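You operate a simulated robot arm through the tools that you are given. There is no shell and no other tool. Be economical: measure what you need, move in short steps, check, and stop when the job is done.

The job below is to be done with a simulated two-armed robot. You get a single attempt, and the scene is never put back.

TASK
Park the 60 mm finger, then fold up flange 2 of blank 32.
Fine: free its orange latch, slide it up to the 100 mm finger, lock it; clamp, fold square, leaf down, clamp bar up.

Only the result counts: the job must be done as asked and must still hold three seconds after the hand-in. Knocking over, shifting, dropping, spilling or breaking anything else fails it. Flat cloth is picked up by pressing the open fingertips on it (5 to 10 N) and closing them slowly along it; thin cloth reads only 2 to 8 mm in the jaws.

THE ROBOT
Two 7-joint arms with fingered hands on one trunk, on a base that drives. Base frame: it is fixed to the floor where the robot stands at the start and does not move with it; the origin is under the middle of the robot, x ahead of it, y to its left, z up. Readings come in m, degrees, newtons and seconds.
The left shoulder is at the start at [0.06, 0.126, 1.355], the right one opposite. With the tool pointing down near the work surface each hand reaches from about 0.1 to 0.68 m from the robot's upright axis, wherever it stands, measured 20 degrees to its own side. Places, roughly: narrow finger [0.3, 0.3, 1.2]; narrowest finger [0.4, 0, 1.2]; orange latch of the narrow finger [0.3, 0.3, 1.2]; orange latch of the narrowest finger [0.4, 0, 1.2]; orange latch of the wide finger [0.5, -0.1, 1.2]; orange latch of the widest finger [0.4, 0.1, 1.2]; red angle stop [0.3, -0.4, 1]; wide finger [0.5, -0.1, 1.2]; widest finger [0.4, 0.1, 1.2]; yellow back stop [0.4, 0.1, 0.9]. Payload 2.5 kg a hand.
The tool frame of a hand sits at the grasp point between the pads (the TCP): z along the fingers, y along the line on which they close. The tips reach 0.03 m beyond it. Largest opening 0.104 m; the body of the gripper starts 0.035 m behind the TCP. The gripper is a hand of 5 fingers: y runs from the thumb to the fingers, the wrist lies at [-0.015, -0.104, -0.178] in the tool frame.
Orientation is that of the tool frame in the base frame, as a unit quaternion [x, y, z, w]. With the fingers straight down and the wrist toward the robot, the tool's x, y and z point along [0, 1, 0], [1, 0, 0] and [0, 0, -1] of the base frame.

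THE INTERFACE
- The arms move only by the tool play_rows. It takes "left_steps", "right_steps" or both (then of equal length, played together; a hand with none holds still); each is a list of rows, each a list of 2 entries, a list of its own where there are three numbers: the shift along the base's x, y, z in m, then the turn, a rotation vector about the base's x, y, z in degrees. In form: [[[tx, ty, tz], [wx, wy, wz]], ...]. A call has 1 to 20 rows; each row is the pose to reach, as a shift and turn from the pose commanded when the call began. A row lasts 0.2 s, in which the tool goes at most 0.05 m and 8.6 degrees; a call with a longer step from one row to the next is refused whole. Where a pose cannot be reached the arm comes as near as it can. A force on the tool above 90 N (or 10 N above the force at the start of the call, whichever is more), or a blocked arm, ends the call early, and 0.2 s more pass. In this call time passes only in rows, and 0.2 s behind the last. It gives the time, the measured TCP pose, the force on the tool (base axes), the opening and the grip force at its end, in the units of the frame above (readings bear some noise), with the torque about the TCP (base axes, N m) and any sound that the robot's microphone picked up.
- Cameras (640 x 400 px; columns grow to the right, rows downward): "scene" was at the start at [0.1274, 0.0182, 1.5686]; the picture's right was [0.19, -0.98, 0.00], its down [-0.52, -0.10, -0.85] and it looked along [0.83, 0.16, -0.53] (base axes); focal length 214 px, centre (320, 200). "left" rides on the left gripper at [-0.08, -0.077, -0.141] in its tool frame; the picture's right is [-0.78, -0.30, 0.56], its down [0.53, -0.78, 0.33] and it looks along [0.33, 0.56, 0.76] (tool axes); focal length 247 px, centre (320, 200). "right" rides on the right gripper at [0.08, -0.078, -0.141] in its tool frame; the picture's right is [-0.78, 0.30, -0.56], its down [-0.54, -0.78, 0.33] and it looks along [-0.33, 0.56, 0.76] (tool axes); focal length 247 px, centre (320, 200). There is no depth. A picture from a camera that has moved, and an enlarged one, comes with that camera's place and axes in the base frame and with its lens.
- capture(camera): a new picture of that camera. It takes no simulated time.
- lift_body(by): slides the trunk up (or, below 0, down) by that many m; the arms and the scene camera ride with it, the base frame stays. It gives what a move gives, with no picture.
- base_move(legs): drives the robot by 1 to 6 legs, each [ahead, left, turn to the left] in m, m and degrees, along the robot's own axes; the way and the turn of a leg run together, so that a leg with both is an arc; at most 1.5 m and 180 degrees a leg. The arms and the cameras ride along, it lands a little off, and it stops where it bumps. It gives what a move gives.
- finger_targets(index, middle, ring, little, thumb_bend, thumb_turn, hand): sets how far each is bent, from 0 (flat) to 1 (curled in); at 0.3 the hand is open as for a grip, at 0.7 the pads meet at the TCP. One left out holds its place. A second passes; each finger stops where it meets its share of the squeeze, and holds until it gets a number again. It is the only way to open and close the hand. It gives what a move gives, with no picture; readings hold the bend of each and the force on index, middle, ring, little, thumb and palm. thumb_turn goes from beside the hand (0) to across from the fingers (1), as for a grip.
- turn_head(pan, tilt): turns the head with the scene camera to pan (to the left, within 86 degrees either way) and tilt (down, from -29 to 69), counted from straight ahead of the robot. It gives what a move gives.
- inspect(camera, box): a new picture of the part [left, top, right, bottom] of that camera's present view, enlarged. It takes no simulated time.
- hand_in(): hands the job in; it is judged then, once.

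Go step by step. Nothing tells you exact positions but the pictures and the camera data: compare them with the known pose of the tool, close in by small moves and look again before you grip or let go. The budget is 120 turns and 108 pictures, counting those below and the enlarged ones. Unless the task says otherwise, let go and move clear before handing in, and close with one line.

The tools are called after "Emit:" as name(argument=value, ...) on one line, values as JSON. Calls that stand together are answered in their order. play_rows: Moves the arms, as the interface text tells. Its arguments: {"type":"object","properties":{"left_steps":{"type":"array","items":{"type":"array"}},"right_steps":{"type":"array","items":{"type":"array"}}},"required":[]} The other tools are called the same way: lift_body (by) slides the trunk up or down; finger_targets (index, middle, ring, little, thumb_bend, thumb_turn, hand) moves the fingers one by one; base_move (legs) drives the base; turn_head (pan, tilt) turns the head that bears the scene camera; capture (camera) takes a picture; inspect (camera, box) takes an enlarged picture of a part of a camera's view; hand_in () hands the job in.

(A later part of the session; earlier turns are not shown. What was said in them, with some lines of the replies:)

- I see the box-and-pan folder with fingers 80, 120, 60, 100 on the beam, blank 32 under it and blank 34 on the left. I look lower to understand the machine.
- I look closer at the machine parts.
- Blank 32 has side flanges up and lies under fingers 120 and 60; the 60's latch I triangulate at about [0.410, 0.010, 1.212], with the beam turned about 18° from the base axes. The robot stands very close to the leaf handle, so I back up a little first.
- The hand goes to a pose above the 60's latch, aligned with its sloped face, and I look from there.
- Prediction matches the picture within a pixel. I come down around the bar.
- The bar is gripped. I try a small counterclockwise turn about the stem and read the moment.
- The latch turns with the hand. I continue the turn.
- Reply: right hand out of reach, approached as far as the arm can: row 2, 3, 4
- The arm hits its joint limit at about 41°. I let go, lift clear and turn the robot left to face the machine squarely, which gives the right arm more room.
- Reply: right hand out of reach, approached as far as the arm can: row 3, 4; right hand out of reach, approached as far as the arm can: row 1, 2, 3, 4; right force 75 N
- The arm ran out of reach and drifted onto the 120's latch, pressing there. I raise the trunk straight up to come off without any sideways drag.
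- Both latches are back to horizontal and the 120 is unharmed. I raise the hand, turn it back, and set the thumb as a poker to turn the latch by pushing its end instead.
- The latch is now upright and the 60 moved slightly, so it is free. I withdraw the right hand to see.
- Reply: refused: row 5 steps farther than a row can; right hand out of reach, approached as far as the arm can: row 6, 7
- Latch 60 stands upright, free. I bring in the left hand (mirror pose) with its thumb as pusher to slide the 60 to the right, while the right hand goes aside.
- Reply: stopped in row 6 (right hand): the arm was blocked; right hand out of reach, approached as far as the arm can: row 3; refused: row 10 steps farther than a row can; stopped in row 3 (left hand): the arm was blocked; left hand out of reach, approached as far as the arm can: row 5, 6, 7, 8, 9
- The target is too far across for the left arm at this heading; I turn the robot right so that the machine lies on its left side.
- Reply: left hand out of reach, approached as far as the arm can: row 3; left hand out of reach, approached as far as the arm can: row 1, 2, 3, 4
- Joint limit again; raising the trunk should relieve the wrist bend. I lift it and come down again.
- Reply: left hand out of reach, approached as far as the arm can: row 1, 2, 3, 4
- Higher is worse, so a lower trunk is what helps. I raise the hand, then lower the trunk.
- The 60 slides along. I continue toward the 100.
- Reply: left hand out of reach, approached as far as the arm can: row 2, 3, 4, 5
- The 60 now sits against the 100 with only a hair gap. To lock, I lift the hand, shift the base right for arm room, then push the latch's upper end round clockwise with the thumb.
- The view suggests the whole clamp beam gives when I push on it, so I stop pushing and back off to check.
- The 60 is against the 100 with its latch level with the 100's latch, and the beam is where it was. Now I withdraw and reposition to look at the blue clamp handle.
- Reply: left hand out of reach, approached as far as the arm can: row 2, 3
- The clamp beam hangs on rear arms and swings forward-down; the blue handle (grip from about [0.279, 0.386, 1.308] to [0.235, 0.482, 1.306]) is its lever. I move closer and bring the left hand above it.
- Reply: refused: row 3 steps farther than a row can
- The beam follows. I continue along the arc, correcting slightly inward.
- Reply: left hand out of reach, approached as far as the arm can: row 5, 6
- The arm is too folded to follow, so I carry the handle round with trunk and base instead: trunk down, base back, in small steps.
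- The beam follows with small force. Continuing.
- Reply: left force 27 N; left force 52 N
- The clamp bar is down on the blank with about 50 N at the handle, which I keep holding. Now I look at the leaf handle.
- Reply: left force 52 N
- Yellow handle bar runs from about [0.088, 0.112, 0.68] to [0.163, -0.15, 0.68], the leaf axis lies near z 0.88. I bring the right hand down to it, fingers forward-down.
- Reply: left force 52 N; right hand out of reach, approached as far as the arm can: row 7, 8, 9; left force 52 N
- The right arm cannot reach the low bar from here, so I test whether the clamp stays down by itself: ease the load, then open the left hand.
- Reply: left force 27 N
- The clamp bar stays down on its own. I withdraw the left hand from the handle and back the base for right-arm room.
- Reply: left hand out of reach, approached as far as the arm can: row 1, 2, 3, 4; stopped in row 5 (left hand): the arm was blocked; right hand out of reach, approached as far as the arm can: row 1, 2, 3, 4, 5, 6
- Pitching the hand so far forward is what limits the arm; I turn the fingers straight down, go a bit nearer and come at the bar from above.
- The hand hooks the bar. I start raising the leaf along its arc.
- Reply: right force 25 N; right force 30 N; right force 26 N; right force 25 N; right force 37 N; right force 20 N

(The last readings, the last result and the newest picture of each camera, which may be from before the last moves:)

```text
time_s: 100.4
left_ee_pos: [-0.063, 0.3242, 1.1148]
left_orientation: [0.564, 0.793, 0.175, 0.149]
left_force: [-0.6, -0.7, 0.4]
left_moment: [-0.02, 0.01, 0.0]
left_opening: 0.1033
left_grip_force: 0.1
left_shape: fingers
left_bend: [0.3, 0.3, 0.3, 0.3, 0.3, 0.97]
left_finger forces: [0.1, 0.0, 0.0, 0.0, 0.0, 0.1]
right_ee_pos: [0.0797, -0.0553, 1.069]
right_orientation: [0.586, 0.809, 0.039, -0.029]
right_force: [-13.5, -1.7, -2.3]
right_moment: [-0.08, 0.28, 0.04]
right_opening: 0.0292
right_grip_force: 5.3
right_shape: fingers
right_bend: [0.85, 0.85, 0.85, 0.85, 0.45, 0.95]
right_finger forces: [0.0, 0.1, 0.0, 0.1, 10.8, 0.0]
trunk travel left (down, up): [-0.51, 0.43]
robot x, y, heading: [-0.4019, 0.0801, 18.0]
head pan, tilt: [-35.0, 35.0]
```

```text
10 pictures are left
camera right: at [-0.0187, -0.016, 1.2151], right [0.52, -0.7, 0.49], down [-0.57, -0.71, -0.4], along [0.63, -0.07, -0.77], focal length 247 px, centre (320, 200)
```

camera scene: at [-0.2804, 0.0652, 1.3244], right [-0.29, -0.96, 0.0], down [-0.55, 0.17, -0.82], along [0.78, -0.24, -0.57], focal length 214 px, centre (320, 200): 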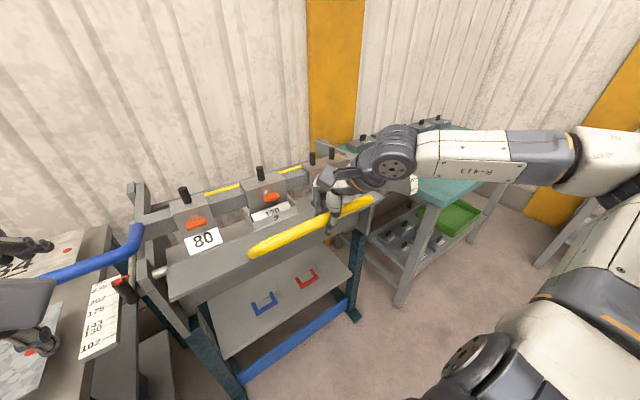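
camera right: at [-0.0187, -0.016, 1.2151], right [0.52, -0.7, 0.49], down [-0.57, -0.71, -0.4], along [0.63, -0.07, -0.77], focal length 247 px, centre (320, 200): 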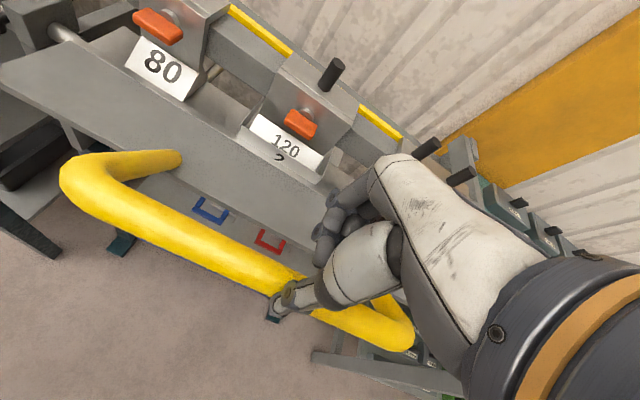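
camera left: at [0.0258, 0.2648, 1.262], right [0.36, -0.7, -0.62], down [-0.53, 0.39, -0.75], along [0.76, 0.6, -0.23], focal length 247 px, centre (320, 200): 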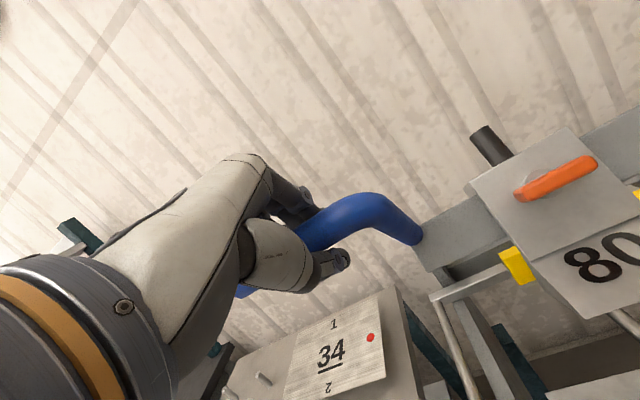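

The leaf holds its place. I take the right hand out upward and back so I can read the dial and the fold.

Emit:
play_rows(right_steps=[[[0, 0, 0.03], [0, 0, 0]], [[0, 0, 0.06], [0, 0, 0]], [[-0.04, -0.013, 0.07], [0, 0, 0]], [[-0.08, -0.026, 0.07], [0, 0, 0]], [[-0.12, -0.039, 0.06], [0, 0, 0]], [[-0.13, -0.042, 0.015], [0, 0, 0]], [[-0.13, -0.042, -0.03], [0, 0, 0]], [[-0.13, -0.042, -0.075], [0, 0, 0]], [[-0.13, -0.042, -0.12], [0, 0, 0]], [[-0.13, -0.042, -0.165], [0, 0, 0]]])

Emit:
turn_head(pan=-28, tilt=30)

Emit:
inspect(camera="scene", box=[100, 90, 480, 330])

```text
time_s: 101.3
left_ee_pos: [-0.0618, 0.3221, 1.1144]
left_orientation: [0.565, 0.793, 0.174, 0.147]
left_force: [-0.1, -0.1, -0.1]
left_moment: [0.02, -0.03, -0.03]
left_opening: 0.1031
left_grip_force: 0.1
left_shape: fingers
left_bend: [0.3, 0.3, 0.3, 0.3, 0.3, 0.97]
left_finger forces: [0.0, 0.0, 0.0, 0.0, 0.0, 0.0]
right_ee_pos: [0.0459, -0.0681, 1.0753]
right_orientation: [0.582, 0.807, -0.053, -0.082]
right_force: [0.3, -0.6, 0.2]
right_moment: [-0.03, 0.03, 0.02]
right_opening: 0.0187
right_grip_force: 0.0
right_shape: fingers
right_bend: [0.85, 0.85, 0.85, 0.85, 0.56, 0.97]
right_finger forces: [0.0, 0.1, 0.1, 0.1, 0.0, 0.0]
trunk travel left (down, up): [-0.51, 0.43]
robot x, y, heading: [-0.4031, 0.0795, 18.1]
head pan, tilt: [-35.0, 35.0]
stopped in row 4 (right hand): the arm was blocked; the commanded pose is now the measured one
```

```text
time_s: 102.0
left_ee_pos: [-0.0612, 0.3245, 1.1157]
left_orientation: [0.565, 0.793, 0.175, 0.149]
left_force: [-0.5, 0.4, 0.1]
left_moment: [-0.03, -0.04, -0.03]
left_opening: 0.1033
left_grip_force: 0.1
left_shape: fingers
left_bend: [0.3, 0.3, 0.3, 0.3, 0.3, 0.97]
left_finger forces: [0.1, 0.0, 0.1, 0.0, 0.0, 0.0]
right_ee_pos: [0.0471, -0.0678, 1.0769]
right_orientation: [0.582, 0.808, -0.052, -0.081]
right_force: [0.1, 0.8, 0.4]
right_moment: [0.0, 0.01, 0.0]
right_opening: 0.0189
right_grip_force: 0.0
right_shape: fingers
right_bend: [0.85, 0.85, 0.85, 0.85, 0.56, 0.97]
right_finger forces: [0.1, 0.1, 0.0, 0.0, 0.0, 0.0]
trunk travel left (down, up): [-0.51, 0.43]
robot x, y, heading: [-0.4003, 0.0796, 18.2]
head pan, tilt: [-28.0, 30.0]
```

```text
1.67 times, centred on (290, 210) of scene
camera zoom: at [-0.2732, 0.0756, 1.3319], right [-0.17, -0.98, 0.0], down [-0.49, 0.09, -0.87], along [0.85, -0.15, -0.5], focal length 358 px, centre (370, 183)
```

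zoom: 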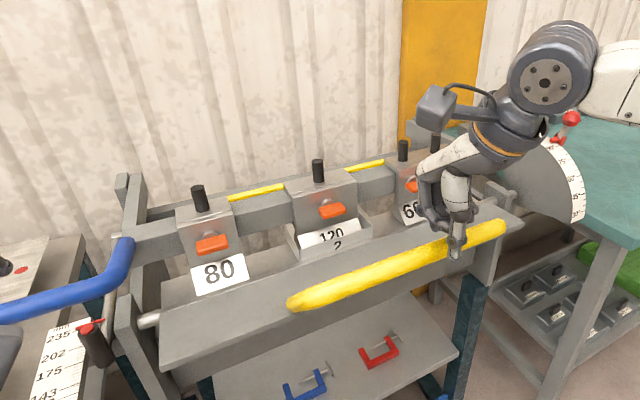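

Emit:
inspect(camera="scene", box=[360, 140, 460, 240])

Emit:
inspect(camera="scene", box=[240, 170, 360, 260])

```text
4.00 times, centred on (410, 190) of scene
camera zoom: at [-0.2732, 0.0756, 1.3319], right [-0.17, -0.98, 0.0], down [-0.49, 0.09, -0.87], along [0.85, -0.15, -0.5], focal length 858 px, centre (-40, 240)
```

zoom: 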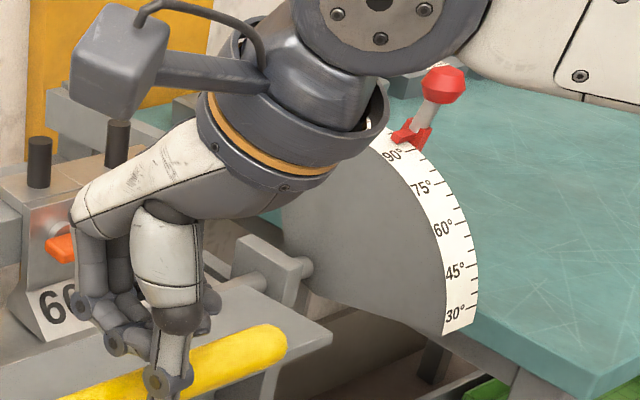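

```text
4.44 times, centred on (300, 215) of scene
camera zoom: at [-0.2732, 0.0756, 1.3319], right [-0.17, -0.98, 0.0], down [-0.49, 0.09, -0.87], along [0.85, -0.15, -0.5], focal length 953 px, centre (409, 133)
```

zoom: 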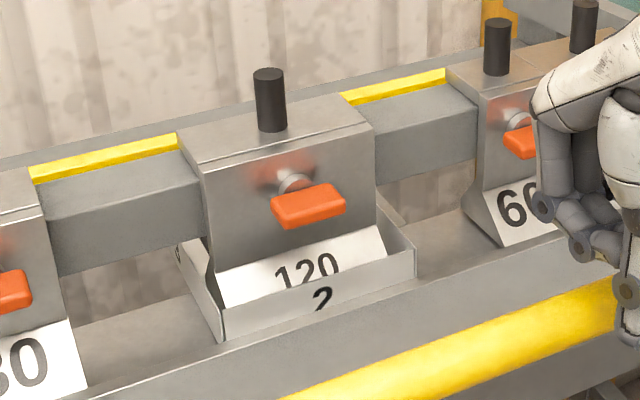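

The fold moment rose sharply at the end, so the leaf reached its stop, and flange 2 stands as a box wall. Now I take the bar again to bring the leaf down.

Emit:
finger_targets(hand="right", index=0.4, middle=0.4, ring=0.4, little=0.4, thumb_bend=0.35)

Emit:
play_rows(right_steps=[[[0.005, 0.002, -0.014], [0.9, -2.8, 0]], [[0.01, 0.003, -0.028], [1.8, -5.5, 0]], [[0.014, 0.0045, -0.042], [2.7, -8.3, 0]], [[0.017, 0.0056, -0.057], [3.6, -11, 0]]])

Emit:
finger_targets(hand="right", index=0.75, middle=0.75, ring=0.75, little=0.75, thumb_bend=0.7)

Emit:
capture(camera="right")

```text
time_s: 103.0
left_ee_pos: [-0.0622, 0.3247, 1.1141]
left_orientation: [0.563, 0.794, 0.176, 0.148]
left_force: [0.4, -0.1, 0.7]
left_moment: [-0.03, -0.01, -0.01]
left_opening: 0.1032
left_grip_force: 0.1
left_shape: fingers
left_bend: [0.3, 0.3, 0.3, 0.3, 0.3, 0.97]
left_finger forces: [0.0, 0.0, 0.1, 0.1, 0.0, 0.0]
right_ee_pos: [0.0467, -0.0685, 1.0778]
right_orientation: [0.582, 0.807, -0.05, -0.081]
right_force: [-0.9, -1.6, -0.3]
right_moment: [-0.01, -0.01, -0.02]
right_opening: 0.0841
right_grip_force: 0.0
right_shape: fingers
right_bend: [0.4, 0.4, 0.4, 0.4, 0.35, 0.97]
right_finger forces: [0.0, 0.1, 0.1, 0.1, 0.0, 0.0]
trunk travel left (down, up): [-0.51, 0.43]
robot x, y, heading: [-0.4024, 0.0753, 18.0]
head pan, tilt: [-28.0, 30.0]
```

```text
time_s: 104.0
left_ee_pos: [-0.0622, 0.3236, 1.1141]
left_orientation: [0.565, 0.793, 0.174, 0.149]
left_force: [0.3, 0.0, -0.2]
left_moment: [-0.01, -0.02, -0.03]
left_opening: 0.1034
left_grip_force: 0.1
left_shape: fingers
left_bend: [0.3, 0.3, 0.3, 0.3, 0.3, 0.97]
left_finger forces: [0.1, 0.1, 0.1, 0.0, 0.0, 0.1]
right_ee_pos: [0.064, -0.0624, 1.0203]
right_orientation: [0.582, 0.812, 0.03, -0.019]
right_force: [-0.4, 0.3, -0.5]
right_moment: [0.02, 0.02, 0.01]
right_opening: 0.084
right_grip_force: 0.0
right_shape: fingers
right_bend: [0.4, 0.4, 0.4, 0.4, 0.35, 0.97]
right_finger forces: [0.0, 0.1, 0.0, 0.0, 0.0, 0.1]
trunk travel left (down, up): [-0.51, 0.43]
robot x, y, heading: [-0.3998, 0.0755, 18.2]
head pan, tilt: [-28.0, 30.0]
```

```text
time_s: 105.0
left_ee_pos: [-0.0633, 0.3236, 1.1157]
left_orientation: [0.565, 0.793, 0.176, 0.149]
left_force: [0.0, -0.4, 1.1]
left_moment: [0.03, -0.02, 0.0]
left_opening: 0.1031
left_grip_force: 0.0
left_shape: fingers
left_bend: [0.3, 0.3, 0.3, 0.3, 0.3, 0.97]
left_finger forces: [0.0, 0.0, 0.0, 0.0, 0.0, 0.0]
right_ee_pos: [0.0615, -0.0636, 1.0224]
right_orientation: [0.581, 0.813, 0.031, -0.02]
right_force: [-13.3, -6.1, 7.1]
right_moment: [0.06, -0.04, 0.1]
right_opening: 0.0045
right_grip_force: 6.5
right_shape: fingers
right_bend: [0.75, 0.75, 0.75, 0.75, 0.66, 0.97]
right_finger forces: [0.0, 0.1, 0.1, 0.0, 12.9, 0.0]
trunk travel left (down, up): [-0.51, 0.43]
robot x, y, heading: [-0.3978, 0.0775, 18.0]
head pan, tilt: [-28.0, 30.0]
```

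```text
6 pictures are left
camera right: at [-0.0381, -0.0215, 1.1658], right [0.53, -0.68, 0.51], down [-0.56, -0.73, -0.39], along [0.64, -0.08, -0.77], focal length 247 px, centre (320, 200)
```

right: 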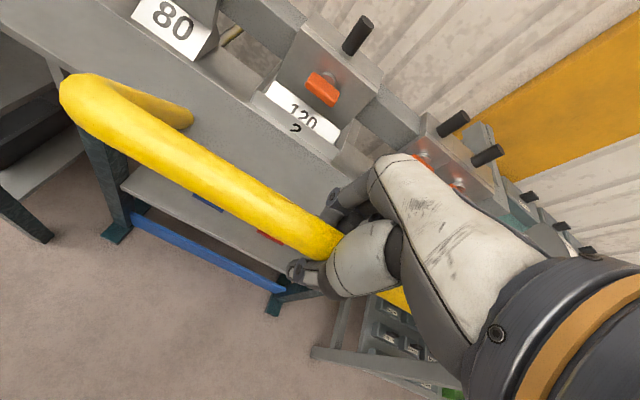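

Emit:
play_rows(right_steps=[[[-0.0107, -0.0035, -0.0179], [0, 0, 0]], [[-0.022, -0.0071, -0.0368], [0, 0, 0]], [[-0.0325, -0.0106, -0.0565], [0, 0, 0]], [[-0.0414, -0.0134, -0.0768], [0, 0, 0]], [[-0.0485, -0.0158, -0.0975], [0, 0, 0]], [[-0.052, -0.0169, -0.1186], [0, 0, 0]], [[-0.0528, -0.0171, -0.1398], [0, 0, 0]], [[-0.0519, -0.0169, -0.1611], [0, 0, 0]], [[-0.0492, -0.016, -0.1821], [0, 0, 0]], [[-0.0447, -0.0145, -0.2028], [0, 0, 0]]])

```text
time_s: 107.2
left_ee_pos: [-0.0618, 0.3227, 1.1146]
left_orientation: [0.564, 0.793, 0.176, 0.149]
left_force: [-0.3, -0.5, 0.2]
left_moment: [-0.01, 0.0, 0.02]
left_opening: 0.1029
left_grip_force: 0.1
left_shape: fingers
left_bend: [0.3, 0.3, 0.3, 0.3, 0.3, 0.97]
left_finger forces: [0.1, 0.0, 0.1, 0.0, 0.0, 0.1]
right_ee_pos: [0.0168, -0.0793, 0.8191]
right_orientation: [0.582, 0.812, 0.029, -0.02]
right_force: [-3.6, -1.8, 0.4]
right_moment: [0.07, -0.27, 0.04]
right_opening: 0.0003
right_grip_force: 2.9
right_shape: fingers
right_bend: [0.75, 0.75, 0.75, 0.75, 0.68, 0.97]
right_finger forces: [0.0, 0.0, 0.0, 0.1, 3.8, 1.3]
trunk travel left (down, up): [-0.51, 0.43]
robot x, y, heading: [-0.3958, 0.0783, 18.0]
head pan, tilt: [-28.0, 30.0]
```

Emit:
play_rows(right_steps=[[[0.008, 0.0026, -0.0203], [0, 0, 0]], [[0.0177, 0.0057, -0.0399], [0, 0, 0]], [[0.029, 0.0094, -0.0588], [0, 0, 0]], [[0.0418, 0.0136, -0.0766], [0, 0, 0]], [[0.0561, 0.0182, -0.0934], [0, 0, 0]], [[0.0717, 0.0233, -0.109], [0, 0, 0]], [[0.0866, 0.0282, -0.1233], [0, 0, 0]], [[0.1027, 0.0334, -0.1362], [0, 0, 0]], [[0.1122, 0.0365, -0.143], [0, 0, 0]]])

Emit:
capture(camera="scene")

```text
time_s: 109.2
left_ee_pos: [-0.0607, 0.3234, 1.1153]
left_orientation: [0.564, 0.793, 0.176, 0.147]
left_force: [-0.6, -0.1, 0.4]
left_moment: [-0.02, 0.01, 0.03]
left_opening: 0.1032
left_grip_force: 0.1
left_shape: fingers
left_bend: [0.3, 0.3, 0.3, 0.3, 0.3, 0.97]
left_finger forces: [0.0, 0.0, 0.0, 0.0, 0.0, 0.1]
right_ee_pos: [0.1297, -0.0406, 0.6717]
right_orientation: [0.582, 0.813, 0.026, -0.021]
right_force: [-10.4, -3.6, -13.7]
right_moment: [0.14, -0.63, 0.05]
right_opening: 0.0017
right_grip_force: 7.2
right_shape: fingers
right_bend: [0.75, 0.75, 0.75, 0.75, 0.66, 0.97]
right_finger forces: [0.1, 0.1, 0.1, 0.0, 15.0, 0.0]
trunk travel left (down, up): [-0.51, 0.43]
robot x, y, heading: [-0.3999, 0.077, 18.3]
head pan, tilt: [-28.0, 30.0]
```

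```text
5 pictures are left
camera scene: at [-0.2726, 0.0751, 1.3318], right [-0.17, -0.98, 0.0], down [-0.49, 0.09, -0.87], along [0.85, -0.15, -0.5], focal length 214 px, centre (320, 200)
```

scene: 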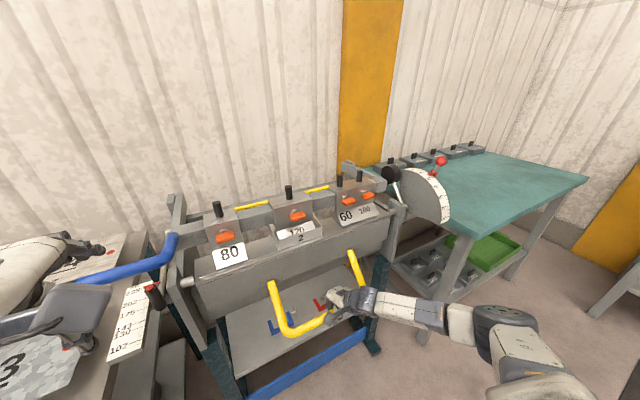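

Emit:
inspect(camera="scene", box=[250, 175, 350, 265])

```text
4.44 times, centred on (300, 220) of scene
camera zoom: at [-0.2726, 0.0751, 1.3318], right [-0.17, -0.98, 0.0], down [-0.49, 0.09, -0.87], along [0.85, -0.15, -0.5], focal length 953 px, centre (409, 111)
```

zoom: 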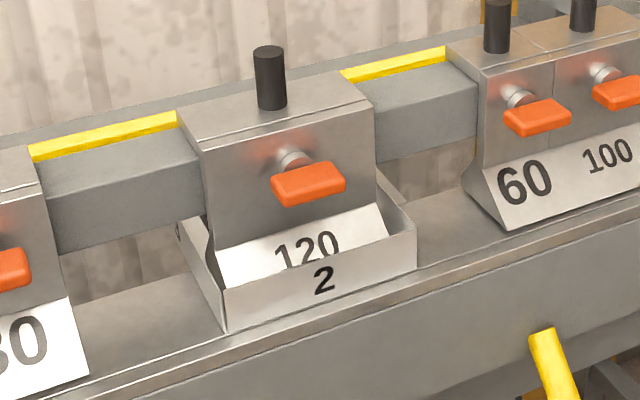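

Leaf is down and the flange stands square after springback. I release the leaf handle and move the right hand clear.

Emit:
finger_targets(hand="right", index=0.3, middle=0.3, ring=0.3, little=0.3, thumb_bend=0.3)

Emit:
play_rows(right_steps=[[[0, 0, 0.04], [0, 0, 0]], [[-0.01, -0.003, 0.085], [0, 0, 0]], [[-0.03, -0.01, 0.125], [0, 0, 0]], [[-0.06, -0.03, 0.15], [0, 0, 0]], [[-0.09, -0.06, 0.16], [0, 0, 0]], [[-0.1, -0.1, 0.17], [0, 0, 0]]])

```text
time_s: 110.2
left_ee_pos: [-0.0624, 0.3242, 1.115]
left_orientation: [0.564, 0.793, 0.175, 0.148]
left_force: [0.4, -0.1, 0.0]
left_moment: [0.01, 0.01, -0.04]
left_opening: 0.1033
left_grip_force: 0.0
left_shape: fingers
left_bend: [0.3, 0.3, 0.3, 0.3, 0.3, 0.97]
left_finger forces: [0.1, 0.1, 0.0, 0.0, 0.0, 0.0]
right_ee_pos: [0.1317, -0.0409, 0.6742]
right_orientation: [0.581, 0.813, 0.03, -0.019]
right_force: [-1.0, 0.6, 0.9]
right_moment: [0.01, 0.01, -0.04]
right_opening: 0.103
right_grip_force: 0.1
right_shape: fingers
right_bend: [0.3, 0.3, 0.3, 0.3, 0.3, 0.97]
right_finger forces: [0.0, 0.1, 0.0, 0.0, 0.0, 0.1]
trunk travel left (down, up): [-0.51, 0.43]
robot x, y, heading: [-0.3999, 0.0796, 18.2]
head pan, tilt: [-28.0, 30.0]
```

```text
time_s: 111.6
left_ee_pos: [-0.0616, 0.3243, 1.1153]
left_orientation: [0.564, 0.793, 0.176, 0.147]
left_force: [0.1, -0.4, -0.4]
left_moment: [0.02, 0.03, -0.03]
left_opening: 0.1032
left_grip_force: 0.0
left_shape: fingers
left_bend: [0.3, 0.3, 0.3, 0.3, 0.3, 0.97]
left_finger forces: [0.1, 0.0, 0.0, 0.1, 0.0, 0.1]
right_ee_pos: [0.0296, -0.1426, 0.8446]
right_orientation: [0.581, 0.813, 0.031, -0.02]
right_force: [-0.5, -0.7, -0.7]
right_moment: [-0.01, 0.01, 0.03]
right_opening: 0.1031
right_grip_force: 0.2
right_shape: fingers
right_bend: [0.3, 0.3, 0.3, 0.3, 0.3, 0.97]
right_finger forces: [0.0, 0.0, 0.1, 0.0, 0.0, 0.0]
trunk travel left (down, up): [-0.51, 0.43]
robot x, y, heading: [-0.4004, 0.0792, 18.1]
head pan, tilt: [-28.0, 30.0]
```

Next the clamp: I bring the left hand back over the blue handle.

Emit:
finger_targets(hand="left", index=0.4, middle=0.4, ring=0.4, little=0.4, thumb_bend=0.35)

Emit:
base_move(legs=[[0.05, 0, 0]])

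Emit:
play_rows(left_steps=[[[0.0155, 0.0042, -0.0287], [0, 0, 0]], [[0.0311, 0.0083, -0.0573], [0, 0, 0]], [[0.0467, 0.0125, -0.086], [0, 0, 0]]])

Emit:
capture(camera="left")

```text
time_s: 112.6
left_ee_pos: [-0.0623, 0.3231, 1.1147]
left_orientation: [0.565, 0.793, 0.175, 0.149]
left_force: [0.0, 0.3, 1.1]
left_moment: [-0.01, 0.03, -0.02]
left_opening: 0.085
left_grip_force: 0.1
left_shape: fingers
left_bend: [0.4, 0.4, 0.4, 0.4, 0.35, 0.97]
left_finger forces: [0.0, 0.0, 0.0, 0.1, 0.0, 0.0]
right_ee_pos: [0.031, -0.1418, 0.8438]
right_orientation: [0.581, 0.813, 0.03, -0.019]
right_force: [0.4, 1.2, -0.2]
right_moment: [0.01, 0.01, -0.01]
right_opening: 0.1028
right_grip_force: 0.2
right_shape: fingers
right_bend: [0.3, 0.3, 0.3, 0.3, 0.3, 0.97]
right_finger forces: [0.0, 0.0, 0.1, 0.1, 0.0, 0.0]
trunk travel left (down, up): [-0.51, 0.43]
robot x, y, heading: [-0.4021, 0.0782, 17.9]
head pan, tilt: [-28.0, 30.0]
```

```text
time_s: 113.5
left_ee_pos: [-0.0128, 0.3396, 1.1146]
left_orientation: [0.565, 0.793, 0.174, 0.147]
left_force: [-0.6, 0.7, 0.5]
left_moment: [-0.02, 0.0, 0.02]
left_opening: 0.0848
left_grip_force: 0.0
left_shape: fingers
left_bend: [0.4, 0.4, 0.4, 0.4, 0.35, 0.97]
left_finger forces: [0.1, 0.1, 0.0, 0.0, 0.0, 0.0]
right_ee_pos: [0.0781, -0.1265, 0.8447]
right_orientation: [0.582, 0.813, 0.029, -0.02]
right_force: [0.7, -0.3, 0.1]
right_moment: [0.02, -0.01, -0.01]
right_opening: 0.1029
right_grip_force: 0.0
right_shape: fingers
right_bend: [0.3, 0.3, 0.3, 0.3, 0.3, 0.97]
right_finger forces: [0.1, 0.0, 0.0, 0.0, 0.0, 0.1]
trunk travel left (down, up): [-0.51, 0.43]
robot x, y, heading: [-0.3538, 0.0915, 17.9]
head pan, tilt: [-28.0, 30.0]
```

```text
time_s: 114.3
left_ee_pos: [0.0328, 0.354, 1.029]
left_orientation: [0.564, 0.793, 0.176, 0.148]
left_force: [0.6, 0.9, -0.2]
left_moment: [0.0, 0.04, 0.01]
left_opening: 0.0848
left_grip_force: 0.1
left_shape: fingers
left_bend: [0.4, 0.4, 0.4, 0.4, 0.35, 0.97]
left_finger forces: [0.1, 0.0, 0.0, 0.1, 0.1, 0.1]
right_ee_pos: [0.0794, -0.1255, 0.8438]
right_orientation: [0.581, 0.813, 0.03, -0.02]
right_force: [-0.1, -0.2, 0.9]
right_moment: [-0.02, 0.01, 0.0]
right_opening: 0.1029
right_grip_force: 0.1
right_shape: fingers
right_bend: [0.3, 0.3, 0.3, 0.3, 0.3, 0.97]
right_finger forces: [0.0, 0.0, 0.0, 0.0, 0.1, 0.1]
trunk travel left (down, up): [-0.51, 0.43]
robot x, y, heading: [-0.3545, 0.0939, 18.0]
head pan, tilt: [-28.0, 30.0]
```

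```text
3 pictures are left
camera left: at [-0.068, 0.2381, 1.1224], right [0.24, -0.76, -0.6], down [-0.68, 0.31, -0.66], along [0.69, 0.57, -0.45], focal length 247 px, centre (320, 200)
```

left: 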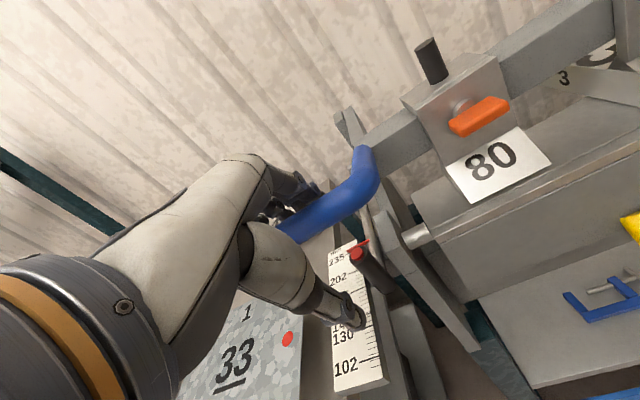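

Emit:
finger_targets(hand="left", index=0.75, middle=0.75, ring=0.75, little=0.75, thumb_bend=0.74)

Emit:
lift_body(by=0.03)

Emit:
base_move(legs=[[0.014, 0, 0]])

```text
time_s: 115.3
left_ee_pos: [0.044, 0.358, 1.0319]
left_orientation: [0.561, 0.793, 0.184, 0.152]
left_force: [52.2, 13.8, 11.7]
left_moment: [0.74, -0.33, -1.1]
left_opening: 0.01
left_grip_force: 30.6
left_shape: fingers
left_bend: [0.71, 0.63, 0.61, 0.6, 0.72, 0.97]
left_finger forces: [15.4, 12.5, 13.7, 16.9, 2.8, 0.0]
right_ee_pos: [0.0803, -0.126, 0.8419]
right_orientation: [0.581, 0.813, 0.028, -0.021]
right_force: [0.5, -0.1, 0.7]
right_moment: [0.03, -0.02, 0.0]
right_opening: 0.1027
right_grip_force: 0.0
right_shape: fingers
right_bend: [0.3, 0.3, 0.3, 0.3, 0.3, 0.97]
right_finger forces: [0.1, 0.1, 0.1, 0.1, 0.1, 0.1]
trunk travel left (down, up): [-0.51, 0.43]
robot x, y, heading: [-0.354, 0.0949, 18.2]
head pan, tilt: [-28.0, 30.0]
```

```text
time_s: 116.0
left_ee_pos: [0.0451, 0.3584, 1.0568]
left_orientation: [0.562, 0.795, 0.175, 0.147]
left_force: [72.6, 16.0, -24.4]
left_moment: [-0.11, 0.24, -1.64]
left_opening: 0.0124
left_grip_force: 39.7
left_shape: fingers
left_bend: [0.71, 0.62, 0.6, 0.58, 0.72, 0.97]
left_finger forces: [18.2, 19.8, 20.3, 17.9, 2.6, 0.0]
right_ee_pos: [0.0853, -0.1246, 0.87]
right_orientation: [0.581, 0.813, 0.025, -0.023]
right_force: [0.2, -0.3, -0.4]
right_moment: [-0.02, -0.01, 0.0]
right_opening: 0.103
right_grip_force: 0.1
right_shape: fingers
right_bend: [0.3, 0.3, 0.3, 0.3, 0.3, 0.97]
right_finger forces: [0.0, 0.0, 0.0, 0.1, 0.0, 0.0]
trunk travel left (down, up): [-0.54, 0.4]
robot x, y, heading: [-0.3537, 0.0949, 17.9]
head pan, tilt: [-28.0, 30.0]
```

```text
time_s: 116.8
left_ee_pos: [0.0521, 0.3617, 1.0579]
left_orientation: [0.563, 0.795, 0.173, 0.147]
left_force: [38.2, 12.4, -14.1]
left_moment: [0.17, 0.03, -0.83]
left_opening: 0.0087
left_grip_force: 29.1
left_shape: fingers
left_bend: [0.72, 0.66, 0.64, 0.63, 0.71, 0.97]
left_finger forces: [15.7, 12.9, 12.0, 12.0, 5.6, 0.0]
right_ee_pos: [0.0944, -0.1207, 0.8719]
right_orientation: [0.582, 0.813, 0.027, -0.022]
right_force: [0.1, 0.2, 0.1]
right_moment: [0.02, -0.02, -0.04]
right_opening: 0.103
right_grip_force: 0.0
right_shape: fingers
right_bend: [0.3, 0.3, 0.3, 0.3, 0.3, 0.97]
right_finger forces: [0.0, 0.0, 0.0, 0.0, 0.0, 0.1]
trunk travel left (down, up): [-0.54, 0.4]
robot x, y, heading: [-0.3374, 0.0949, 18.1]
head pan, tilt: [-28.0, 30.0]
```

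Emit:
base_move(legs=[[0.02, 0, 0]])

Emit:
lift_body(by=0.03)

Emit:
inspect(camera="left", box=[160, 60, 640, 360])

```text
time_s: 117.6
left_ee_pos: [0.0652, 0.3649, 1.0584]
left_orientation: [0.563, 0.793, 0.177, 0.149]
left_force: [-9.9, -2.7, -2.8]
left_moment: [-0.07, 0.14, -0.25]
left_opening: 0.0044
left_grip_force: 13.5
left_shape: fingers
left_bend: [0.74, 0.73, 0.71, 0.69, 0.68, 0.97]
left_finger forces: [4.7, 2.8, 1.9, 1.6, 15.6, 0.0]
right_ee_pos: [0.1093, -0.1162, 0.8752]
right_orientation: [0.581, 0.813, 0.031, -0.02]
right_force: [0.4, 0.3, 0.5]
right_moment: [0.0, 0.01, -0.01]
right_opening: 0.1029
right_grip_force: 0.2
right_shape: fingers
right_bend: [0.3, 0.3, 0.3, 0.3, 0.3, 0.97]
right_finger forces: [0.1, 0.0, 0.0, 0.0, 0.1, 0.1]
trunk travel left (down, up): [-0.54, 0.4]
robot x, y, heading: [-0.3231, 0.1043, 17.9]
head pan, tilt: [-28.0, 30.0]
```

```text
time_s: 118.3
left_ee_pos: [0.0693, 0.3666, 1.0897]
left_orientation: [0.562, 0.795, 0.176, 0.148]
left_force: [18.0, 4.5, -6.2]
left_moment: [-0.02, -0.1, -0.51]
left_opening: 0.0027
left_grip_force: 16.5
left_shape: fingers
left_bend: [0.74, 0.72, 0.71, 0.66, 0.69, 0.97]
left_finger forces: [9.2, 4.5, 4.9, 6.9, 7.9, 0.0]
right_ee_pos: [0.1114, -0.1136, 0.9035]
right_orientation: [0.581, 0.813, 0.029, -0.02]
right_force: [0.5, 0.2, 0.3]
right_moment: [-0.04, 0.03, -0.02]
right_opening: 0.1028
right_grip_force: 0.0
right_shape: fingers
right_bend: [0.3, 0.3, 0.3, 0.3, 0.3, 0.97]
right_finger forces: [0.1, 0.1, 0.1, 0.0, 0.0, 0.1]
trunk travel left (down, up): [-0.57, 0.37]
robot x, y, heading: [-0.3153, 0.1026, 18.0]
head pan, tilt: [-28.0, 30.0]
```

```text
1.33 times, centred on (400, 210) of left
camera zoom: at [-0.0318, 0.2502, 1.1826], right [0.24, -0.76, -0.6], down [-0.68, 0.31, -0.66], along [0.69, 0.57, -0.44], focal length 329 px, centre (213, 187)
```

zoom: 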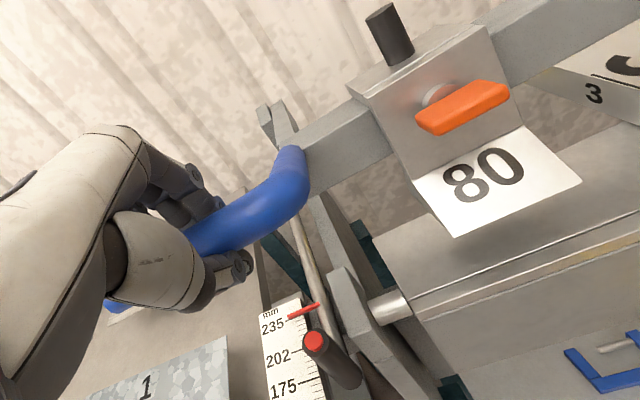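

The clamp beam is rising. I pull the right hand back for clearance and continue the lift with base and trunk.

Emit:
play_rows(right_steps=[[[-0.035, -0.02, 0.0], [0, 0, 0]], [[-0.07, -0.045, 0.0], [0, 0, 0]], [[-0.1, -0.075, 0.0], [0, 0, 0]]])

Emit:
base_move(legs=[[0.022, 0, 0]])

Emit:
lift_body(by=0.046)

Emit:
base_move(legs=[[0.034, 0, 0]])

Emit:
lift_body(by=0.038)

```text
time_s: 119.1
left_ee_pos: [0.0693, 0.366, 1.0879]
left_orientation: [0.563, 0.794, 0.178, 0.148]
left_force: [13.9, 4.2, -5.0]
left_moment: [0.03, -0.04, -0.45]
left_opening: 0.0027
left_grip_force: 14.7
left_shape: fingers
left_bend: [0.74, 0.72, 0.71, 0.66, 0.69, 0.97]
left_finger forces: [7.8, 3.7, 4.1, 6.1, 8.1, 0.1]
right_ee_pos: [0.0186, -0.1009, 0.8772]
right_orientation: [0.522, 0.845, 0.068, -0.091]
right_force: [-0.2, -0.3, 0.8]
right_moment: [-0.02, -0.02, 0.0]
right_opening: 0.1029
right_grip_force: 0.1
right_shape: fingers
right_bend: [0.3, 0.3, 0.3, 0.3, 0.3, 0.98]
right_finger forces: [0.0, 0.0, 0.0, 0.1, 0.1, 0.0]
trunk travel left (down, up): [-0.57, 0.37]
robot x, y, heading: [-0.3192, 0.1048, 18.1]
head pan, tilt: [-28.0, 30.0]
stopped in row 3 (right hand): the arm was blocked; the commanded pose is now the measured one
```

```text
time_s: 119.9
left_ee_pos: [0.0877, 0.3716, 1.0897]
left_orientation: [0.562, 0.794, 0.177, 0.148]
left_force: [0.6, -0.5, -0.2]
left_moment: [-0.01, 0.0, 0.01]
left_opening: 0.0
left_grip_force: 0.1
left_shape: fingers
left_bend: [0.75, 0.73, 0.72, 0.7, 0.71, 0.97]
left_finger forces: [0.1, 0.1, 0.0, 0.0, 0.0, 0.0]
right_ee_pos: [0.0387, -0.0932, 0.877]
right_orientation: [0.521, 0.846, 0.068, -0.091]
right_force: [-0.3, 0.1, 1.1]
right_moment: [0.02, 0.06, 0.02]
right_opening: 0.103
right_grip_force: 0.1
right_shape: fingers
right_bend: [0.3, 0.3, 0.3, 0.3, 0.3, 0.98]
right_finger forces: [0.0, 0.0, 0.1, 0.0, 0.0, 0.1]
trunk travel left (down, up): [-0.57, 0.37]
robot x, y, heading: [-0.2954, 0.1124, 18.0]
head pan, tilt: [-28.0, 30.0]
```

```text
time_s: 120.8
left_ee_pos: [0.0918, 0.3732, 1.1326]
left_orientation: [0.563, 0.795, 0.174, 0.147]
left_force: [28.5, 6.4, -16.2]
left_moment: [-0.43, 0.32, -0.68]
left_opening: 0.0
left_grip_force: 14.3
left_shape: fingers
left_bend: [0.74, 0.73, 0.71, 0.65, 0.72, 0.97]
left_finger forces: [11.2, 1.0, 3.7, 11.9, 0.2, 0.0]
right_ee_pos: [0.0416, -0.094, 0.9218]
right_orientation: [0.522, 0.845, 0.066, -0.092]
right_force: [0.2, -1.1, 0.3]
right_moment: [-0.04, 0.04, 0.01]
right_opening: 0.1028
right_grip_force: 0.0
right_shape: fingers
right_bend: [0.3, 0.3, 0.3, 0.3, 0.3, 0.98]
right_finger forces: [0.1, 0.0, 0.2, 0.1, 0.1, 0.1]
trunk travel left (down, up): [-0.616, 0.324]
robot x, y, heading: [-0.3002, 0.1121, 17.9]
head pan, tilt: [-28.0, 30.0]
```

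```text
time_s: 121.6
left_ee_pos: [0.1189, 0.3826, 1.1359]
left_orientation: [0.562, 0.794, 0.177, 0.148]
left_force: [0.5, 0.3, 0.7]
left_moment: [-0.01, 0.0, -0.01]
left_opening: 0.0001
left_grip_force: 0.0
left_shape: fingers
left_bend: [0.74, 0.73, 0.72, 0.7, 0.71, 0.97]
left_finger forces: [0.1, 0.1, 0.0, 0.0, 0.0, 0.0]
right_ee_pos: [0.0704, -0.0826, 0.9235]
right_orientation: [0.521, 0.846, 0.069, -0.091]
right_force: [0.3, -1.1, -0.2]
right_moment: [0.03, 0.01, -0.02]
right_opening: 0.1031
right_grip_force: 0.1
right_shape: fingers
right_bend: [0.3, 0.3, 0.3, 0.3, 0.3, 0.98]
right_finger forces: [0.0, 0.0, 0.0, 0.1, 0.0, 0.1]
trunk travel left (down, up): [-0.616, 0.324]
robot x, y, heading: [-0.2695, 0.1191, 18.1]
head pan, tilt: [-28.0, 30.0]
```

```text
time_s: 122.4
left_ee_pos: [0.1201, 0.3832, 1.173]
left_orientation: [0.562, 0.794, 0.176, 0.149]
left_force: [7.9, 2.8, -5.8]
left_moment: [-0.11, 0.05, -0.21]
left_opening: 0.0
left_grip_force: 4.5
left_shape: fingers
left_bend: [0.74, 0.73, 0.72, 0.68, 0.71, 0.97]
left_finger forces: [3.2, 0.0, 0.1, 5.4, 0.9, 0.0]
right_ee_pos: [0.0707, -0.0837, 0.9623]
right_orientation: [0.521, 0.846, 0.068, -0.09]
right_force: [-0.1, -0.3, 0.4]
right_moment: [0.02, 0.0, 0.0]
right_opening: 0.103
right_grip_force: 0.1
right_shape: fingers
right_bend: [0.3, 0.3, 0.3, 0.3, 0.3, 0.98]
right_finger forces: [0.0, 0.0, 0.1, 0.0, 0.0, 0.0]
trunk travel left (down, up): [-0.654, 0.286]
robot x, y, heading: [-0.2668, 0.1221, 18.0]
head pan, tilt: [-28.0, 30.0]
```

Emit:
play_rows(left_steps=[[[0.013, 0.0042, 0.0141], [0, 0, 0]], [[0.0259, 0.0084, 0.0282], [0, 0, 0]], [[0.0413, 0.0134, 0.042], [0, 0, 0]], [[0.0568, 0.0184, 0.0554], [0, 0, 0]], [[0.0735, 0.0239, 0.068], [0, 0, 0]], [[0.0902, 0.0293, 0.0792], [0, 0, 0]], [[0.108, 0.035, 0.0895], [0, 0, 0]], [[0.1257, 0.0408, 0.099], [0, 0, 0]], [[0.1505, 0.0489, 0.1101], [0, 0, 0]]])

```text
time_s: 124.4
left_ee_pos: [0.2708, 0.4307, 1.2843]
left_orientation: [0.563, 0.793, 0.177, 0.148]
left_force: [2.4, 0.7, 1.8]
left_moment: [0.04, 0.04, -0.11]
left_opening: 0.0
left_grip_force: 0.8
left_shape: fingers
left_bend: [0.74, 0.73, 0.72, 0.69, 0.71, 0.97]
left_finger forces: [0.0, 0.1, 0.0, 2.3, 0.0, 0.1]
right_ee_pos: [0.0715, -0.0843, 0.961]
right_orientation: [0.521, 0.846, 0.068, -0.091]
right_force: [0.2, 0.1, -0.4]
right_moment: [-0.02, 0.0, 0.02]
right_opening: 0.1028
right_grip_force: 0.0
right_shape: fingers
right_bend: [0.3, 0.3, 0.3, 0.3, 0.3, 0.98]
right_finger forces: [0.1, 0.0, 0.1, 0.0, 0.1, 0.1]
trunk travel left (down, up): [-0.654, 0.286]
robot x, y, heading: [-0.2647, 0.1197, 17.9]
head pan, tilt: [-28.0, 30.0]
```

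Emit:
play_rows(left_steps=[[[0.008, 0.0026, 0.003], [0, 0, 0]], [[0.016, 0.0052, 0.006], [0, 0, 0]]])

Emit:
turn_head(pan=5, tilt=35)

Emit:
capture(camera="scene")

```text
time_s: 125.0
left_ee_pos: [0.2824, 0.4347, 1.2888]
left_orientation: [0.563, 0.794, 0.176, 0.147]
left_force: [-17.1, -4.7, -6.1]
left_moment: [0.09, -0.17, -0.11]
left_opening: 0.0001
left_grip_force: 9.1
left_shape: fingers
left_bend: [0.75, 0.73, 0.72, 0.7, 0.71, 0.97]
left_finger forces: [0.0, 0.0, 0.1, 0.1, 17.6, 0.1]
right_ee_pos: [0.0686, -0.0841, 0.9624]
right_orientation: [0.521, 0.846, 0.068, -0.09]
right_force: [0.0, -0.2, -0.4]
right_moment: [0.0, -0.02, -0.05]
right_opening: 0.1031
right_grip_force: 0.1
right_shape: fingers
right_bend: [0.3, 0.3, 0.3, 0.3, 0.3, 0.98]
right_finger forces: [0.0, 0.0, 0.0, 0.0, 0.1, 0.1]
trunk travel left (down, up): [-0.654, 0.286]
robot x, y, heading: [-0.268, 0.1231, 18.1]
head pan, tilt: [-28.0, 30.0]
```

```text
time_s: 126.0
left_ee_pos: [0.284, 0.4357, 1.2905]
left_orientation: [0.563, 0.794, 0.177, 0.149]
left_force: [-17.9, -6.4, -10.7]
left_moment: [0.2, -0.29, -0.08]
left_opening: 0.0001
left_grip_force: 10.5
left_shape: fingers
left_bend: [0.75, 0.73, 0.72, 0.7, 0.69, 0.97]
left_finger forces: [0.1, 0.1, 0.0, 0.0, 21.7, 0.0]
right_ee_pos: [0.0693, -0.0834, 0.9623]
right_orientation: [0.521, 0.846, 0.068, -0.089]
right_force: [0.0, -0.3, -0.1]
right_moment: [0.01, 0.01, 0.0]
right_opening: 0.1028
right_grip_force: 0.0
right_shape: fingers
right_bend: [0.3, 0.3, 0.3, 0.3, 0.3, 0.98]
right_finger forces: [0.0, 0.0, 0.0, 0.0, 0.1, 0.0]
trunk travel left (down, up): [-0.654, 0.286]
robot x, y, heading: [-0.2671, 0.1219, 18.0]
head pan, tilt: [5.0, 35.0]
```

```text
1 pictures are left
camera scene: at [-0.1506, 0.1685, 1.4684], right [0.39, -0.92, 0.0], down [-0.53, -0.22, -0.82], along [0.76, 0.32, -0.57], focal length 214 px, centre (320, 200)
```

scene: 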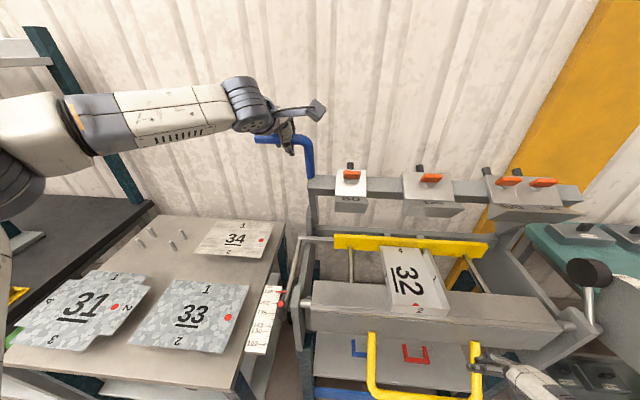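

The clamp bar is fully up, the flange is folded, and the 60 sits at the 100. I release the blue handle and withdraw both hands.

Emit:
play_rows(left_steps=[[[-0.01, -0.0033, -0.003], [0, 0, 0]]])

Emit:
finger_targets(hand="left", index=0.35, middle=0.35, ring=0.35, little=0.35, thumb_bend=0.35)

Emit:
play_rows(left_steps=[[[-0.015, -0.005, 0.031], [0, 0, 0]], [[-0.03, -0.01, 0.062], [0, 0, 0]], [[-0.045, -0.015, 0.093], [0, 0, 0]], [[-0.07, -0.02, 0.115], [0, 0, 0]]])

```text
time_s: 126.4
left_ee_pos: [0.2778, 0.4359, 1.2885]
left_orientation: [0.562, 0.793, 0.179, 0.151]
left_force: [-0.5, -0.8, -5.0]
left_moment: [0.03, -0.06, -0.01]
left_opening: 0.0
left_grip_force: 1.6
left_shape: fingers
left_bend: [0.75, 0.73, 0.72, 0.7, 0.69, 0.97]
left_finger forces: [0.0, 0.1, 0.0, 0.0, 3.7, 0.1]
right_ee_pos: [0.0708, -0.0836, 0.9619]
right_orientation: [0.521, 0.846, 0.069, -0.091]
right_force: [0.0, -0.6, 0.0]
right_moment: [-0.04, 0.03, 0.01]
right_opening: 0.1031
right_grip_force: 0.1
right_shape: fingers
right_bend: [0.3, 0.3, 0.3, 0.3, 0.3, 0.98]
right_finger forces: [0.0, 0.1, 0.0, 0.0, 0.0, 0.0]
trunk travel left (down, up): [-0.654, 0.286]
robot x, y, heading: [-0.2687, 0.119, 18.3]
head pan, tilt: [5.0, 35.0]
```

```text
time_s: 127.4
left_ee_pos: [0.2752, 0.433, 1.288]
left_orientation: [0.563, 0.793, 0.178, 0.15]
left_force: [0.1, -0.2, -0.3]
left_moment: [-0.02, 0.0, -0.02]
left_opening: 0.0901
left_grip_force: 0.1
left_shape: fingers
left_bend: [0.35, 0.35, 0.35, 0.35, 0.35, 0.97]
left_finger forces: [0.0, 0.0, 0.1, 0.0, 0.0, 0.0]
right_ee_pos: [0.0696, -0.0833, 0.961]
right_orientation: [0.521, 0.846, 0.069, -0.09]
right_force: [-0.2, -0.8, 0.3]
right_moment: [-0.02, 0.0, 0.02]
right_opening: 0.1031
right_grip_force: 0.1
right_shape: fingers
right_bend: [0.3, 0.3, 0.3, 0.3, 0.3, 0.98]
right_finger forces: [0.0, 0.1, 0.1, 0.0, 0.0, 0.0]
trunk travel left (down, up): [-0.654, 0.286]
robot x, y, heading: [-0.2646, 0.1196, 18.1]
head pan, tilt: [5.0, 35.0]
```

```text
time_s: 128.4
left_ee_pos: [0.2034, 0.4126, 1.3997]
left_orientation: [0.564, 0.793, 0.175, 0.149]
left_force: [-0.3, 0.4, 0.2]
left_moment: [0.02, 0.01, -0.04]
left_opening: 0.0904
left_grip_force: 0.1
left_shape: fingers
left_bend: [0.35, 0.35, 0.35, 0.35, 0.35, 0.97]
left_finger forces: [0.0, 0.1, 0.1, 0.0, 0.1, 0.0]
right_ee_pos: [0.0686, -0.0839, 0.9631]
right_orientation: [0.521, 0.846, 0.069, -0.09]
right_force: [-0.2, 0.8, 0.3]
right_moment: [0.01, -0.02, -0.03]
right_opening: 0.1029
right_grip_force: 0.1
right_shape: fingers
right_bend: [0.3, 0.3, 0.3, 0.3, 0.3, 0.98]
right_finger forces: [0.0, 0.0, 0.0, 0.0, 0.0, 0.1]
trunk travel left (down, up): [-0.654, 0.286]
robot x, y, heading: [-0.2699, 0.1178, 18.2]
head pan, tilt: [5.0, 35.0]
```

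Hands are clear of the handles; I back off and take a last look at flange, latches and leaf.

Emit:
base_move(legs=[[-0.12, 0, 0]])

Emit:
inspect(camera="scene", box=[260, 120, 600, 350])

```text
time_s: 129.6
left_ee_pos: [0.0911, 0.3759, 1.4001]
left_orientation: [0.562, 0.794, 0.178, 0.149]
left_force: [-0.6, -0.8, 0.1]
left_moment: [0.0, -0.02, 0.04]
left_opening: 0.0905
left_grip_force: 0.0
left_shape: fingers
left_bend: [0.35, 0.35, 0.35, 0.35, 0.35, 0.97]
left_finger forces: [0.0, 0.0, 0.0, 0.0, 0.0, 0.0]
right_ee_pos: [-0.0431, -0.1201, 0.9616]
right_orientation: [0.521, 0.846, 0.069, -0.09]
right_force: [-1.0, -0.4, -0.2]
right_moment: [0.02, -0.02, -0.03]
right_opening: 0.1029
right_grip_force: 0.1
right_shape: fingers
right_bend: [0.3, 0.3, 0.3, 0.3, 0.3, 0.98]
right_finger forces: [0.0, 0.1, 0.0, 0.1, 0.0, 0.0]
trunk travel left (down, up): [-0.654, 0.286]
robot x, y, heading: [-0.38, 0.0863, 17.9]
head pan, tilt: [5.0, 35.0]
```

```text
1.74 times, centred on (430, 235) of scene
camera zoom: at [-0.2617, 0.1321, 1.4683], right [0.39, -0.92, 0.0], down [-0.53, -0.22, -0.82], along [0.75, 0.32, -0.57], focal length 373 px, centre (129, 139)
```

zoom: 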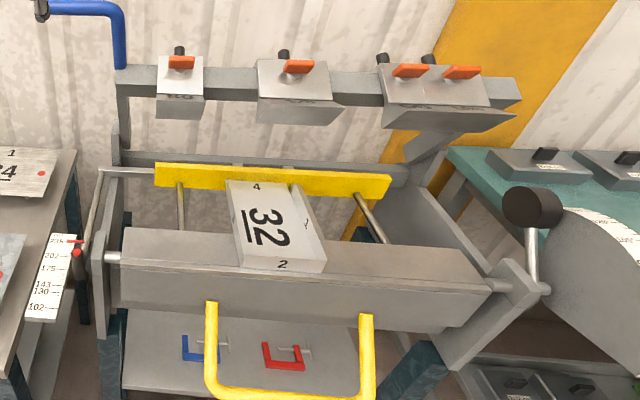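

Everything looks as asked: the 60 is parked and locked at the 100, flange 2 is up, the leaf is down and the clamp bar is up. I hand in.

Emit:
hand_in()

```text
The job is handed in.
```

The 60 mm finger is parked and latched against the 100 mm finger. Flange 2 of blank 32 was clamped and folded up to the angle stop; it looks square in the pictures, but I did not measure the angle. The leaf is down, the clamp bar is up, and both hands are clear.
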